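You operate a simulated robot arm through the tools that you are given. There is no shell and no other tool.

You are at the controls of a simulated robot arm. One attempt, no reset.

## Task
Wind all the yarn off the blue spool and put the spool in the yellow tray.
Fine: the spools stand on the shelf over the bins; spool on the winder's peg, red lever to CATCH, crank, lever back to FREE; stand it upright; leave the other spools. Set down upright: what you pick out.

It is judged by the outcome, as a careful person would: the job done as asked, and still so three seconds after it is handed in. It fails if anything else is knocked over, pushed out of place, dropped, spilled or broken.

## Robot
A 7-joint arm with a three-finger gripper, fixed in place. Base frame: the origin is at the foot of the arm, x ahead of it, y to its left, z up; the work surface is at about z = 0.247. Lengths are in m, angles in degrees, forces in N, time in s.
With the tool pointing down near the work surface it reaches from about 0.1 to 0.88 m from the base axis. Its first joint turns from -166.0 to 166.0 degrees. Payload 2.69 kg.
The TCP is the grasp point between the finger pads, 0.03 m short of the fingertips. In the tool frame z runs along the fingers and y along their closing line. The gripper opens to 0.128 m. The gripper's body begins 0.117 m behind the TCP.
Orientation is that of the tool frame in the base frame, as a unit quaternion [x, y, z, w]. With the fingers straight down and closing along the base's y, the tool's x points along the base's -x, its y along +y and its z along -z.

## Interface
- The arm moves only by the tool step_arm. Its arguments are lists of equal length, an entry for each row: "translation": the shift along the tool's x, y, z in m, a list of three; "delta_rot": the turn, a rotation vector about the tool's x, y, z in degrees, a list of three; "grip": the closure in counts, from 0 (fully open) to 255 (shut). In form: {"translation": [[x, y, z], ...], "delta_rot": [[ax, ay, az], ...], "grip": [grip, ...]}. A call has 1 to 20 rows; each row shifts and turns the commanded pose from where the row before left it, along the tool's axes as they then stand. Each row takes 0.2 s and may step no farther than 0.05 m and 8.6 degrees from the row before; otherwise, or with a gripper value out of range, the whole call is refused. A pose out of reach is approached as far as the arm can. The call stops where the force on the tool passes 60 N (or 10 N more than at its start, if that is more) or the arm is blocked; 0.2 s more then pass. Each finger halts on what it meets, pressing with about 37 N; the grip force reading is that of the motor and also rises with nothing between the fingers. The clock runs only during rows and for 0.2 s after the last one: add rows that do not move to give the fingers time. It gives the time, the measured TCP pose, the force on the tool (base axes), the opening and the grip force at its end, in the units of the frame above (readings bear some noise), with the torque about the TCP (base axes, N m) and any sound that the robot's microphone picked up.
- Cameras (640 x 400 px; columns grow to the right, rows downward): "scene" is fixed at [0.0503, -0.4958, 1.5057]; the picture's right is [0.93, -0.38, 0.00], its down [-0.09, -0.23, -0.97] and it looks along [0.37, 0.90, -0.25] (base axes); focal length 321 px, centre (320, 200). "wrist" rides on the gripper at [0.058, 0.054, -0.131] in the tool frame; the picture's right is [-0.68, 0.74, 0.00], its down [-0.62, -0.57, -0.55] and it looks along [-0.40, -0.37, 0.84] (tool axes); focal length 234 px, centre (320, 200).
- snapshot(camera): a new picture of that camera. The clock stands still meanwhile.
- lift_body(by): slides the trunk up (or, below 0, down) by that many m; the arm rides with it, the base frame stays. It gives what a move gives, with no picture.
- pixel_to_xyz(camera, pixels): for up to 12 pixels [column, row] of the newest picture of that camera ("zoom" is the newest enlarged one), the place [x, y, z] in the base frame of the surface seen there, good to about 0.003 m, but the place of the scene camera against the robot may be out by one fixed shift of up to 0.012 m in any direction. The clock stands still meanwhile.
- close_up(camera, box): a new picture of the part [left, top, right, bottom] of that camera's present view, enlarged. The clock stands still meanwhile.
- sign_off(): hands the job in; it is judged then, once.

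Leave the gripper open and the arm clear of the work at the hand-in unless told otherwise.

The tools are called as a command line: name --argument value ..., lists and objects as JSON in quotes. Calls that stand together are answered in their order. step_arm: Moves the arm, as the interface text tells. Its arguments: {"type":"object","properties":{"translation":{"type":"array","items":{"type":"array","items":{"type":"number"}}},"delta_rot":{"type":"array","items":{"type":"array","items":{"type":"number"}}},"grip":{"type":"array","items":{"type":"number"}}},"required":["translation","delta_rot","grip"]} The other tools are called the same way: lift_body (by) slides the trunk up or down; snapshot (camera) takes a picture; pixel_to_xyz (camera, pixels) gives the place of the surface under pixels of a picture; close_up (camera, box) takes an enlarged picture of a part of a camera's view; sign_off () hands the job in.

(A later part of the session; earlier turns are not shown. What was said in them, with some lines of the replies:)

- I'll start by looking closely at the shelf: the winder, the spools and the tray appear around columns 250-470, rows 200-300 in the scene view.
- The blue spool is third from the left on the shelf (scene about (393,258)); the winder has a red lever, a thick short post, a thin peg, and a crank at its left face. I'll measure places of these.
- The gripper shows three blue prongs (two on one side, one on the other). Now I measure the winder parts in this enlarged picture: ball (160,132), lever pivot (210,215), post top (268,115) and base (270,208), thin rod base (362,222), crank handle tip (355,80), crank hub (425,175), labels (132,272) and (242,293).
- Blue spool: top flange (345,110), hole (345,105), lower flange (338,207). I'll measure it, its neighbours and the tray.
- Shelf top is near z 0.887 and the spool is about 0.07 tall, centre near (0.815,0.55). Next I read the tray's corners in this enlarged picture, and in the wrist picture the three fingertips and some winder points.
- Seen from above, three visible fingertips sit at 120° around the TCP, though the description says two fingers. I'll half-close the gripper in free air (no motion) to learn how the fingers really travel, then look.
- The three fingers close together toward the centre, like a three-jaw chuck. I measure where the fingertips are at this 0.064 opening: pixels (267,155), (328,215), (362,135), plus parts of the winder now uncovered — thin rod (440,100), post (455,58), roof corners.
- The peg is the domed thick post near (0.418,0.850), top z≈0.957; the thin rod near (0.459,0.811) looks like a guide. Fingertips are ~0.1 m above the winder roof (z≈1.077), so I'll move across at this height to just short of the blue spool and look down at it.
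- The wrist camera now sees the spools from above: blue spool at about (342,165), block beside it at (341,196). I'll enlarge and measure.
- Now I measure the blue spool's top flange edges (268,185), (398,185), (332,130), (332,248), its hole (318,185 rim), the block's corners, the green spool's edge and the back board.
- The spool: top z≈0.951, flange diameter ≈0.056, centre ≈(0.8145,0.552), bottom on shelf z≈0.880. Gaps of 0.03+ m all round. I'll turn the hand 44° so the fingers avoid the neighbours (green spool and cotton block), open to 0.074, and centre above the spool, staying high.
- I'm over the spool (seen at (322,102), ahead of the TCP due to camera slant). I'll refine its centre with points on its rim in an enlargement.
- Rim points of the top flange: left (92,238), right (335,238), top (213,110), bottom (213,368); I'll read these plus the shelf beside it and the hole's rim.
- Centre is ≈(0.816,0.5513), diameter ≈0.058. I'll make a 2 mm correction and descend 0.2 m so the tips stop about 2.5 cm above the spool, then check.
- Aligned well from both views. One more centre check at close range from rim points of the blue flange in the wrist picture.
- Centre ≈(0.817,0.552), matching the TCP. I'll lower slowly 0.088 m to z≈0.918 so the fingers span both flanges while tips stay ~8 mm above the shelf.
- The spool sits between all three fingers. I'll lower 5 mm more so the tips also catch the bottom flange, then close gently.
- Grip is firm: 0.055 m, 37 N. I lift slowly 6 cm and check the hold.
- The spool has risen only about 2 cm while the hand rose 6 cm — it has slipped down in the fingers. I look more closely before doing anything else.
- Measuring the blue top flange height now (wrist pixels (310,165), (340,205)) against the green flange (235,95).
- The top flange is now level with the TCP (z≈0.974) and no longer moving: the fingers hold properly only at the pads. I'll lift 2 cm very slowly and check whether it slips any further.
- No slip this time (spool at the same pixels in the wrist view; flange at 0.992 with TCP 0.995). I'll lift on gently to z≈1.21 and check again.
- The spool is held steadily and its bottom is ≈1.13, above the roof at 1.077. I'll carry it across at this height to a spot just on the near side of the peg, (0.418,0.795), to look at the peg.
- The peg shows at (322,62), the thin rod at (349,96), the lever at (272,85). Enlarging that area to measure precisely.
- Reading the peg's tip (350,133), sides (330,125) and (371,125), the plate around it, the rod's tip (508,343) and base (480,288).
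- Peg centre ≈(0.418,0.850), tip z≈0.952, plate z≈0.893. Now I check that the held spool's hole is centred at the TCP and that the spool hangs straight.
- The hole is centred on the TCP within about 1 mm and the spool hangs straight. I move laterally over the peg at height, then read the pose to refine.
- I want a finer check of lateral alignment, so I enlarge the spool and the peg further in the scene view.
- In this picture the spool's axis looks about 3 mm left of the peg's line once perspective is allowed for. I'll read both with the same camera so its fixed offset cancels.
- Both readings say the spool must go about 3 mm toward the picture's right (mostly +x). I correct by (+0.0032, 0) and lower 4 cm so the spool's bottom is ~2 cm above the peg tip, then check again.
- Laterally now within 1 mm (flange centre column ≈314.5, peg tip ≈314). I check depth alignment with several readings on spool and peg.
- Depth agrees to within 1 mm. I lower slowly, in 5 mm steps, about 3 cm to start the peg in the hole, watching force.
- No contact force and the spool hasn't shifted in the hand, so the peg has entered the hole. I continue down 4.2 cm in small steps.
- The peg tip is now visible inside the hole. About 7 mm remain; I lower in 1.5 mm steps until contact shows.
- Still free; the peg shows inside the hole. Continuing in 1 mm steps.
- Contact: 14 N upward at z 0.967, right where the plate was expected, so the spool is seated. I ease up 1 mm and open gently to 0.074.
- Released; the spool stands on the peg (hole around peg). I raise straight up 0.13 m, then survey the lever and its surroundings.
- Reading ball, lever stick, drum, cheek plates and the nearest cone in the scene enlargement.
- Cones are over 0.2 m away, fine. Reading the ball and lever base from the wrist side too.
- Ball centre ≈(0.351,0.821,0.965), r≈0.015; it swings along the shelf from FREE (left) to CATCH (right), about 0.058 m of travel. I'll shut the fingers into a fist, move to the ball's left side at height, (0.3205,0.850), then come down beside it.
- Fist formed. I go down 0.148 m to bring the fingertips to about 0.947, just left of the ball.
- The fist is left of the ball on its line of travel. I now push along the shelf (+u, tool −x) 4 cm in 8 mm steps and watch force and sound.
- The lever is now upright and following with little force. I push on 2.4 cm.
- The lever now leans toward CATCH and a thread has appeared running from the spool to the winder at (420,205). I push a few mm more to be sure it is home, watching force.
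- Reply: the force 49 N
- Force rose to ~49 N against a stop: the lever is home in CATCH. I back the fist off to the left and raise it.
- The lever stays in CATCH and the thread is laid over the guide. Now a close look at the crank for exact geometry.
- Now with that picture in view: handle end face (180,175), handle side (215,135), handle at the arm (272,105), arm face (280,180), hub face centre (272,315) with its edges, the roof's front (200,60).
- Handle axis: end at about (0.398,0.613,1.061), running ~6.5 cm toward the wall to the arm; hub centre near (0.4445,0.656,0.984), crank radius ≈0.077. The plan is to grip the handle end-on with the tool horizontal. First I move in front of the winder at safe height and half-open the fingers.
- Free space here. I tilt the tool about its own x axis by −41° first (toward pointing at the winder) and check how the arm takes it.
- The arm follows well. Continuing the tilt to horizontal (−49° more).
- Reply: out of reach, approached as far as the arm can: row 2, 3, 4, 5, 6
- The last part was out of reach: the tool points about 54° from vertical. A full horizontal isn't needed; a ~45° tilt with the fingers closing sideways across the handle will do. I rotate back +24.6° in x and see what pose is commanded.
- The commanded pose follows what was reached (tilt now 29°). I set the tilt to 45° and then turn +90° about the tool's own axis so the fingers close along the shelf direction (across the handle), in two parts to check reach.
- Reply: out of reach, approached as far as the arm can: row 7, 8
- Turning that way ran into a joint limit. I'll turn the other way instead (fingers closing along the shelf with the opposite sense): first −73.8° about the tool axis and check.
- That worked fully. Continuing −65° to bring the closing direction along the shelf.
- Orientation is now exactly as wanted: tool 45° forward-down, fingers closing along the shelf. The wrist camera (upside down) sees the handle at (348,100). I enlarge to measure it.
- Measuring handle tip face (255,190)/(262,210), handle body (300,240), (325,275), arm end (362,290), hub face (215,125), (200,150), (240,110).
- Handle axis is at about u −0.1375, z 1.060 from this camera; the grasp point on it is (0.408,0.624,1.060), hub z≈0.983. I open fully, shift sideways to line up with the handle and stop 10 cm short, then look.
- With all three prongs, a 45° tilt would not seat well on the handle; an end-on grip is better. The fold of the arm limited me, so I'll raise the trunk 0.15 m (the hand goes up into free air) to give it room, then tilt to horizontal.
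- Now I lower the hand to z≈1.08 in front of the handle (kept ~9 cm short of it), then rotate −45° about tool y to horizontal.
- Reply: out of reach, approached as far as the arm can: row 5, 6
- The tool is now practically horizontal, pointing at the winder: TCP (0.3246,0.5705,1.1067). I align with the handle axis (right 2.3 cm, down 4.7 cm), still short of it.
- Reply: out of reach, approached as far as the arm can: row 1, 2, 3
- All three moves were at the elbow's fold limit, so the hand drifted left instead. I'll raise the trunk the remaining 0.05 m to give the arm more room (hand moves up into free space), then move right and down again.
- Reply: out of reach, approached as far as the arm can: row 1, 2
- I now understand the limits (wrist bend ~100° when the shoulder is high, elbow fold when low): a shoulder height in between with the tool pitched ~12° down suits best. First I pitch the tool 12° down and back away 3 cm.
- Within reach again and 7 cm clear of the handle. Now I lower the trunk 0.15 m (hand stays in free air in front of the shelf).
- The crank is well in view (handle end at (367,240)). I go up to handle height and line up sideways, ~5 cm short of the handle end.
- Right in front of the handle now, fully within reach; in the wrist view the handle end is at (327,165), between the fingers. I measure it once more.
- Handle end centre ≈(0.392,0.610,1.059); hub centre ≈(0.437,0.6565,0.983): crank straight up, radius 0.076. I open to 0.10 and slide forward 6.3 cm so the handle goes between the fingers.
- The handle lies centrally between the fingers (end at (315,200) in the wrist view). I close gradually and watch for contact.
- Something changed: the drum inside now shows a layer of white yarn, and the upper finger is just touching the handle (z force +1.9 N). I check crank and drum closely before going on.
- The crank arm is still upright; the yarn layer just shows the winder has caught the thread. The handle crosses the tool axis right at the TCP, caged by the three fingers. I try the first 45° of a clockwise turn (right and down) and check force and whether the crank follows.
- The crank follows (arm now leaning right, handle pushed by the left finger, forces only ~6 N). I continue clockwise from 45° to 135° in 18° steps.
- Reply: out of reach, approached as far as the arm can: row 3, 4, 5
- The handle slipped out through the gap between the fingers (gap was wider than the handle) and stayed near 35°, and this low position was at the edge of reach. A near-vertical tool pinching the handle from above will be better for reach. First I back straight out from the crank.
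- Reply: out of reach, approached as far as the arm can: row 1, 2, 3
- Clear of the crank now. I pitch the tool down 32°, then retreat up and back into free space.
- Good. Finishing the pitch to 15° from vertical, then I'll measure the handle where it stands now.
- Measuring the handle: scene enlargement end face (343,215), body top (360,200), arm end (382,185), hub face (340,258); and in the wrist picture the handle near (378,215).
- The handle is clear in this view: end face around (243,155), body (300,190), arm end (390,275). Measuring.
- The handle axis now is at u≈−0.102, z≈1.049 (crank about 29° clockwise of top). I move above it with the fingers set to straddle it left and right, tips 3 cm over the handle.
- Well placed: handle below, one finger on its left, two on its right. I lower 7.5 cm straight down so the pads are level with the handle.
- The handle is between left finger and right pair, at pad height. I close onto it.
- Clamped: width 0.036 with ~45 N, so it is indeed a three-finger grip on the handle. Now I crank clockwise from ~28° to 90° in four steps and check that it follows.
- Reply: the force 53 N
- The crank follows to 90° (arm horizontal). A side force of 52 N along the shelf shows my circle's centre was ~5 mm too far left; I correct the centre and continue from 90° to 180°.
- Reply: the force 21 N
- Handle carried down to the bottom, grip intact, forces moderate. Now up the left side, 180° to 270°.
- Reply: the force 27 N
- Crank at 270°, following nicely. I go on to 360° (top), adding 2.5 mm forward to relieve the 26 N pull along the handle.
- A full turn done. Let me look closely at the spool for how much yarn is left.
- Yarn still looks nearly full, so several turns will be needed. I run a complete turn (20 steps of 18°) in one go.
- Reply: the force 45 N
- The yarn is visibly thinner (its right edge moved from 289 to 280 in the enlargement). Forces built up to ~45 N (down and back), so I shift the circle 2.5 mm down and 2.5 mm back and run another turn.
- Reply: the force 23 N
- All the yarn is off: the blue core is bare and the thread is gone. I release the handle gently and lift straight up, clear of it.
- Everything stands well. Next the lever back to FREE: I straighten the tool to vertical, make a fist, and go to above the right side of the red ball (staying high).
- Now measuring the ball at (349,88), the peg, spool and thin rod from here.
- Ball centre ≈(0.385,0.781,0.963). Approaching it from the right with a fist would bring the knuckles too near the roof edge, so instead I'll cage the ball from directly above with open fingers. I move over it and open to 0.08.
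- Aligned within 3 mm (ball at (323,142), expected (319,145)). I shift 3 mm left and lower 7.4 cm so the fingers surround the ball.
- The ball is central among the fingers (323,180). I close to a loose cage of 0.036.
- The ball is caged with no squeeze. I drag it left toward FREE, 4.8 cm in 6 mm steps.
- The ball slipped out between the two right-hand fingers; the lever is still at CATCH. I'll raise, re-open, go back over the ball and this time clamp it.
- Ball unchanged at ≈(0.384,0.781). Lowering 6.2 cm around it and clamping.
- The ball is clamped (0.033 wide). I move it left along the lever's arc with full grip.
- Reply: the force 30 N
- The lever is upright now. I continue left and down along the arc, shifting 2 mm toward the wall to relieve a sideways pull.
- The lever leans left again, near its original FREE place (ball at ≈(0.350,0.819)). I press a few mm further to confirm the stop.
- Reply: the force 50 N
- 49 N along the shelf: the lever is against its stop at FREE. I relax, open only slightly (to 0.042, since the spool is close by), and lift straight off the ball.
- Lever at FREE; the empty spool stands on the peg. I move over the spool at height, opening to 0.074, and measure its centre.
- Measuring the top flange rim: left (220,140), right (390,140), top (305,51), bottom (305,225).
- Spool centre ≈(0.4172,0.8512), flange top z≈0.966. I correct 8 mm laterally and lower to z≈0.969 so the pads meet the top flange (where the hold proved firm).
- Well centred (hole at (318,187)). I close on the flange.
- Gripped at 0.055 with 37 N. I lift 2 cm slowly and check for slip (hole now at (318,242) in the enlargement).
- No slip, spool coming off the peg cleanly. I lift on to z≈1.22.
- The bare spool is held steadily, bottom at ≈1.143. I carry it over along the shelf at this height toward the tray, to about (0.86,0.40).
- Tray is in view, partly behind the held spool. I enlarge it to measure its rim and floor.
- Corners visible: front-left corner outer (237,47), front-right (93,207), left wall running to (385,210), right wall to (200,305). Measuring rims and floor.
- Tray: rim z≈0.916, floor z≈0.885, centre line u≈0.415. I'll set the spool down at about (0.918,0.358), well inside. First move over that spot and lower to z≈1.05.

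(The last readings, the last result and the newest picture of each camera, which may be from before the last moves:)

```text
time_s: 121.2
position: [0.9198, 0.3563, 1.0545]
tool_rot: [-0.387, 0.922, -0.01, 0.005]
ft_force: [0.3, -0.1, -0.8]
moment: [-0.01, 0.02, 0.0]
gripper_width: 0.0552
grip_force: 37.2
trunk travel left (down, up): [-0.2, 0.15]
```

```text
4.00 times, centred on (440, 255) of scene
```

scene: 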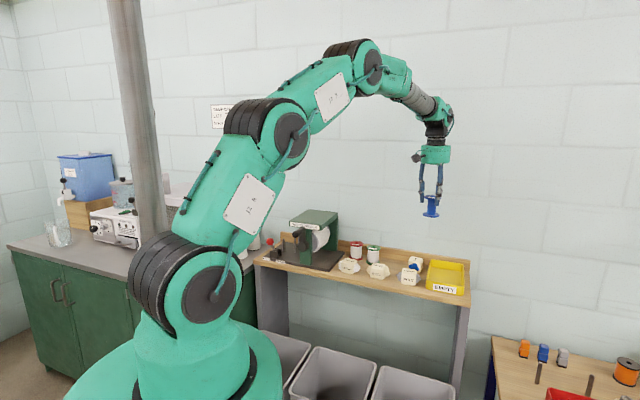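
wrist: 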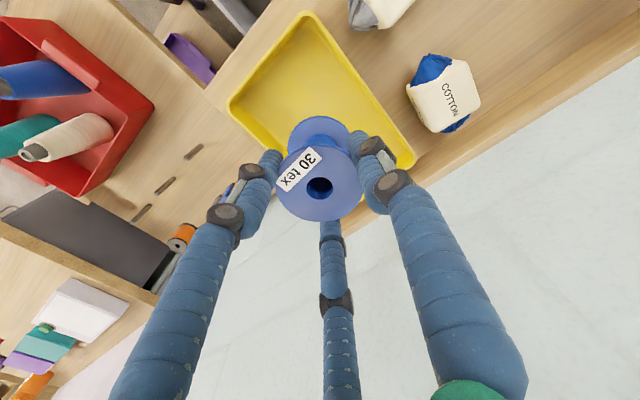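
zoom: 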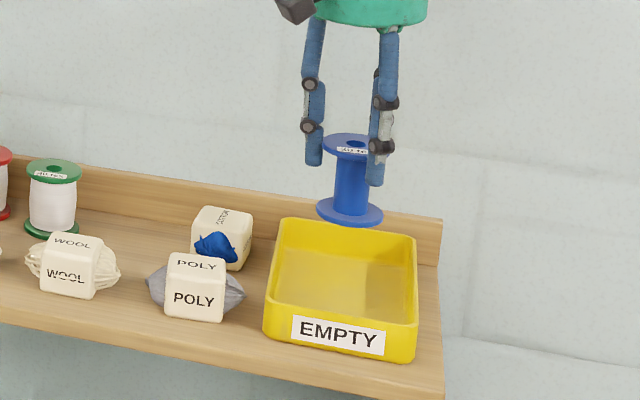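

Nicely over the tray. I lower 8 cm, then creep to contact.

step_arm --translation '[[0, 0, 0.015], [0, 0, 0.02], [0, 0, 0.02], [0, 0, 0.015], [0, 0, 0.01], [0, 0, 0]]' --delta_rot '[[0, 0, 0], [0, 0, 0], [0, 0, 0], [0, 0, 0], [0, 0, 0], [0, 0, 0]]' --grip '[160, 160, 160, 160, 160, 160]'

close_up --camera "scene" --box '[400, 220, 480, 300]'

snapshot --camera "wrist"

```text
time_s: 122.6
position: [0.9225, 0.355, 0.9745]
tool_rot: [-0.386, 0.922, -0.011, 0.005]
ft_force: [0.1, -0.2, -0.9]
moment: [-0.04, -0.02, 0.01]
gripper_width: 0.0554
grip_force: 36.7
trunk travel left (down, up): [-0.2, 0.15]
```

```text
5.00 times, centred on (440, 260) of scene
```

zoom: 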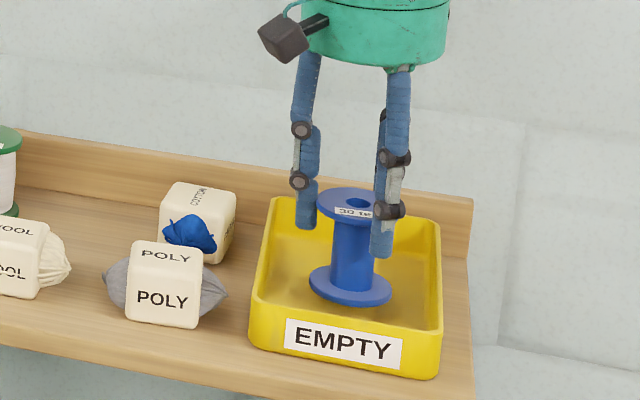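

```text
taken
```

wrist: 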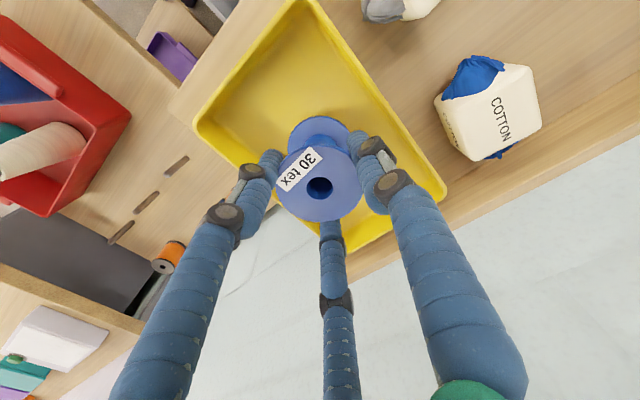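

The spool is inside the tray, about 1.3 cm above the floor. I creep down in 2 mm steps and look for contact.

step_arm --translation '[[0, 0, 0.003], [0, 0, 0.003], [0, 0, 0.002], [0, 0, 0.002], [0, 0, 0]]' --delta_rot '[[0, 0, 0], [0, 0, 0], [0, 0, 0], [0, 0, 0], [0, 0, 0]]' --grip '[160, 160, 160, 160, 160]'

close_up --camera "scene" --box '[410, 235, 470, 295]'

```text
time_s: 123.8
position: [0.9219, 0.3554, 0.9641]
tool_rot: [-0.387, 0.922, -0.009, 0.005]
ft_force: [-0.6, -0.5, -0.7]
moment: [0.0, -0.01, 0.0]
gripper_width: 0.0553
grip_force: 37.0
trunk travel left (down, up): [-0.2, 0.15]
```

```text
6.67 times, centred on (440, 265) of scene
```

zoom: 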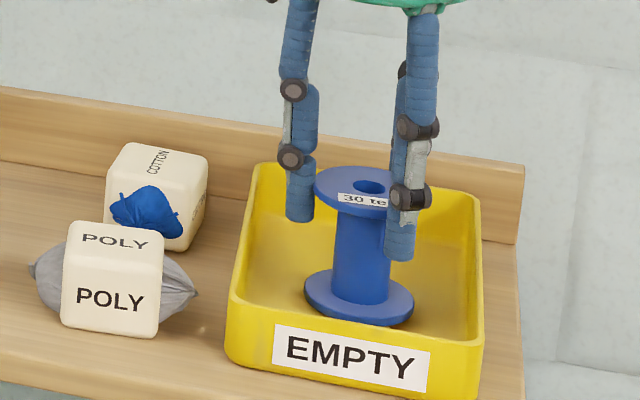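

Not touching yet (z 0.964). Continuing in 1 mm steps.

step_arm --translation '[[0, 0, 0.001], [0, 0, 0.001], [0, 0, 0.001], [0, 0, 0]]' --delta_rot '[[0, 0, 0], [0, 0, 0], [0, 0, 0], [0, 0, 0]]' --grip '[160, 160, 160, 160]'

```text
time_s: 124.8
position: [0.9207, 0.3536, 0.9623]
tool_rot: [-0.387, 0.922, -0.009, 0.006]
ft_force: [0.0, -0.2, 0.2]
moment: [0.08, 0.07, -0.03]
gripper_width: 0.0552
grip_force: 37.4
trunk travel left (down, up): [-0.2, 0.15]
```

Barely anything yet; two more millimetres.

step_arm --translation '[[0, 0, 0.001], [0, 0, 0.001], [0, 0, 0]]' --delta_rot '[[0, 0, 0], [0, 0, 0], [0, 0, 0]]' --grip '[160, 160, 160]'

close_up --camera "scene" --box '[410, 235, 470, 295]'

```text
time_s: 125.6
position: [0.9227, 0.354, 0.9609]
tool_rot: [-0.387, 0.922, -0.009, 0.007]
ft_force: [-4.7, -0.2, 15.7]
moment: [0.24, 0.66, 0.05]
gripper_width: 0.0555
grip_force: 37.3
trunk travel left (down, up): [-0.2, 0.15]
```

```text
6.67 times, centred on (440, 265) of scene
```

zoom: 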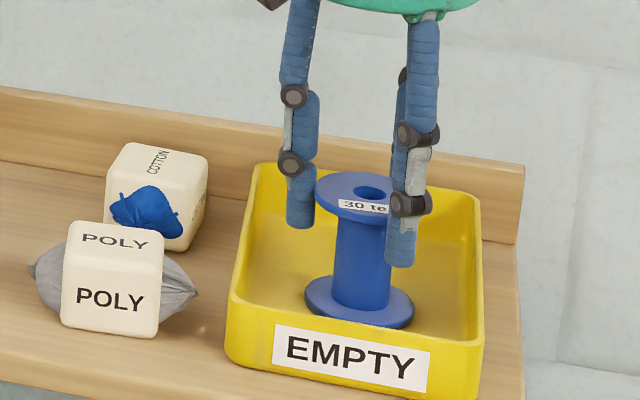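

Contact: 15.7 N upward at z 0.961 — on the tray floor. I ease up 1.5 mm and open slowly to 0.074.

step_arm --translation '[[0, 0, -0.0015], [0, 0, 0], [0, 0, 0], [0, 0, 0], [0, 0, 0], [0, 0, 0], [0, 0, 0]]' --delta_rot '[[0, 0, 0], [0, 0, 0], [0, 0, 0], [0, 0, 0], [0, 0, 0], [0, 0, 0], [0, 0, 0]]' --grip '[160, 146, 138, 128, 118, 108, 108]'

close_up --camera "scene" --box '[410, 235, 470, 295]'

snapshot --camera "wrist"

```text
time_s: 127.2
position: [0.9221, 0.3547, 0.9598]
tool_rot: [-0.386, 0.922, -0.01, 0.005]
ft_force: [-0.4, -0.5, -0.4]
moment: [-0.02, 0.02, 0.01]
gripper_width: 0.0736
grip_force: 0.0
trunk travel left (down, up): [-0.2, 0.15]
```

```text
6.67 times, centred on (440, 265) of scene
```

zoom: 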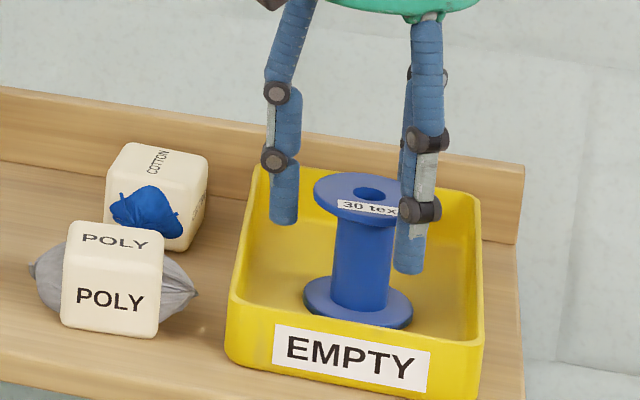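

```text
taken
```

wrist: 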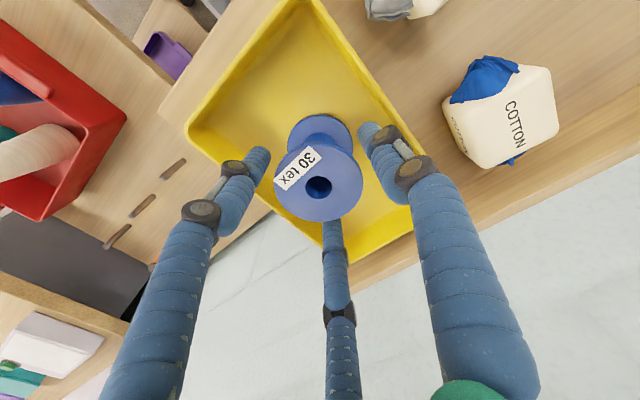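

The spool stands upright and free in the tray. I withdraw straight up.

step_arm --translation '[[0, 0, -0.01], [0, 0, -0.015], [0, 0, -0.025], [0, 0, -0.035], [0, 0, -0.04], [0, 0, -0.04], [0, 0, -0.04], [0, 0, 0]]' --delta_rot '[[0, 0, 0], [0, 0, 0], [0, 0, 0], [0, 0, 0], [0, 0, 0], [0, 0, 0], [0, 0, 0], [0, 0, 0]]' --grip '[108, 108, 108, 108, 60, 0, 0, 0]'

snapshot --camera "scene"

close_up --camera "scene" --box '[330, 225, 480, 305]'

close_up --camera "scene" --box '[240, 200, 350, 290]'

snapshot --camera "wrist"

```text
time_s: 129.0
position: [0.9184, 0.3567, 1.1653]
tool_rot: [-0.387, 0.922, -0.011, 0.005]
ft_force: [0.0, -0.1, 0.1]
moment: [0.0, -0.05, 0.01]
gripper_width: 0.128
grip_force: 0.0
trunk travel left (down, up): [-0.2, 0.15]
```

```text
taken
```

scene: 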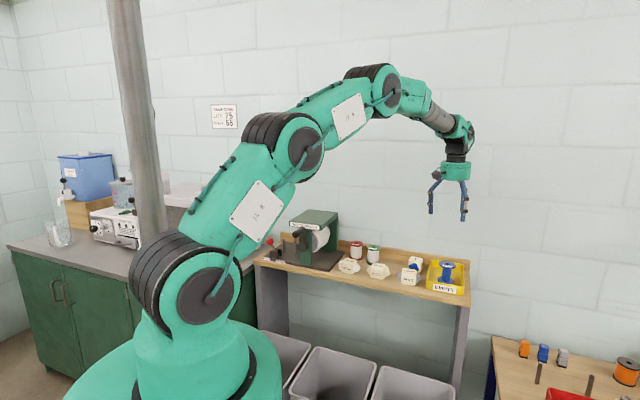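

```text
4.27 times, centred on (405, 265) of scene
```

zoom: 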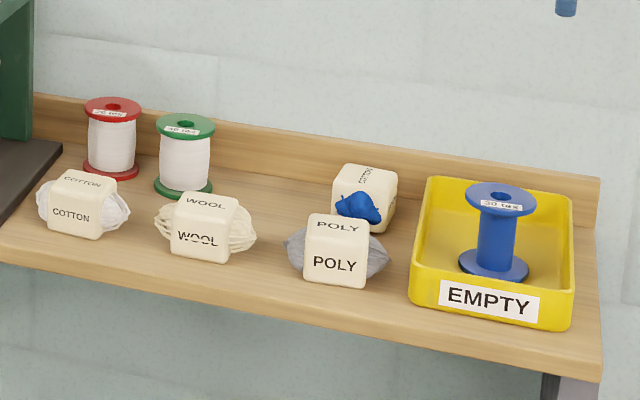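

```text
4.44 times, centred on (295, 245) of scene
```

zoom: 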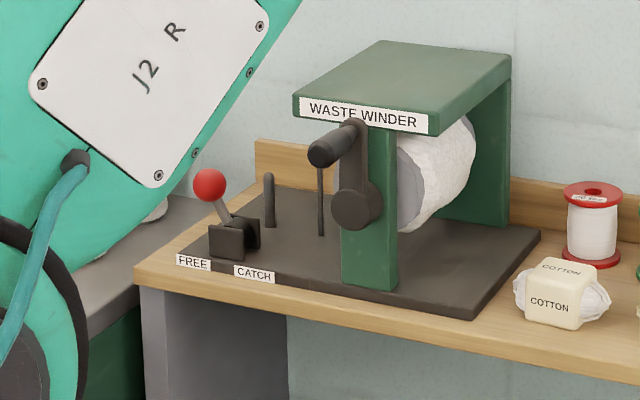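

```text
taken
```

wrist: 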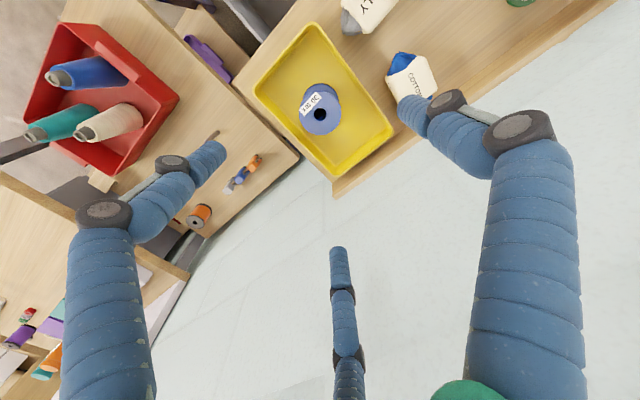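

Everything checks: bare blue spool upright in the yellow tray, lever at FREE (ball exactly back at its original pixel (270,242)), crank upright, other spools, hanks and blocks as before. I move the arm up and back a bit further to be well clear.

step_arm --translation '[[0, 0, -0.03], [0.02, 0, -0.03], [0.035, 0, -0.02], [0.035, 0, 0], [0.035, 0, 0], [0, 0, 0], [0, 0, 0]]' --delta_rot '[[0, 0, 0], [0, 0, 0], [0, 0, 0], [0, 0, 0], [0, 0, 0], [0, 0, 0], [0, 0, 0]]' --grip '[0, 0, 0, 0, 0, 0, 0]'

close_up --camera "scene" --box '[240, 195, 480, 305]'

```text
time_s: 130.6
position: [0.8313, 0.2687, 1.2437]
tool_rot: [-0.386, 0.922, -0.009, 0.005]
ft_force: [0.1, -0.2, -0.9]
moment: [-0.03, 0.01, 0.0]
gripper_width: 0.1282
grip_force: 0.1
trunk travel left (down, up): [-0.2, 0.15]
```

```text
2.67 times, centred on (360, 250) of scene
```

zoom: 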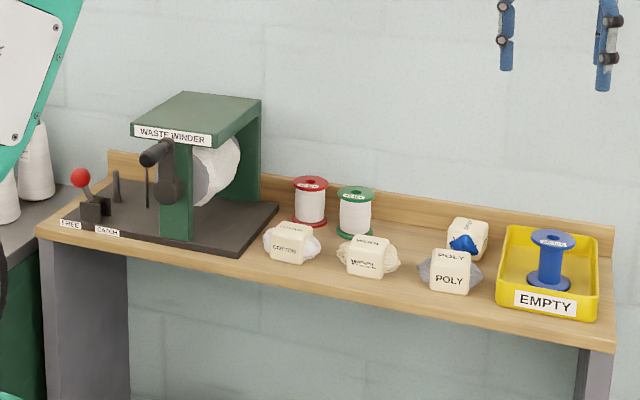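

The spool stands bare and upright in the tray, the lever is on FREE, nothing else moved, the gripper is open and the arm clear. Handing in.

sign_off

```text
The job is handed in.
```

The yarn is wound off the blue spool, and the empty spool is standing upright in the yellow tray. I've handed the job in.

- **Winder:** I put the spool on the peg, moved the lever to CATCH and turned the crank about three times until the bare blue core showed. The lever is back against its stop at FREE, and the crank is upright as it was at the start.
- **Shelf:** The red and green spools, the yarn bundles and the blocks look just as they did at the start in the last pictures. I saw nothing knocked over or dropped.
- **Arm:** The gripper is open and the arm is clear of the shelf.

Three things slipped along the way. The spool slid about 4 cm in the fingers on the first lift but stayed held. The crank handle and the lever ball each slipped out of the fingers once before I got a firm grip.
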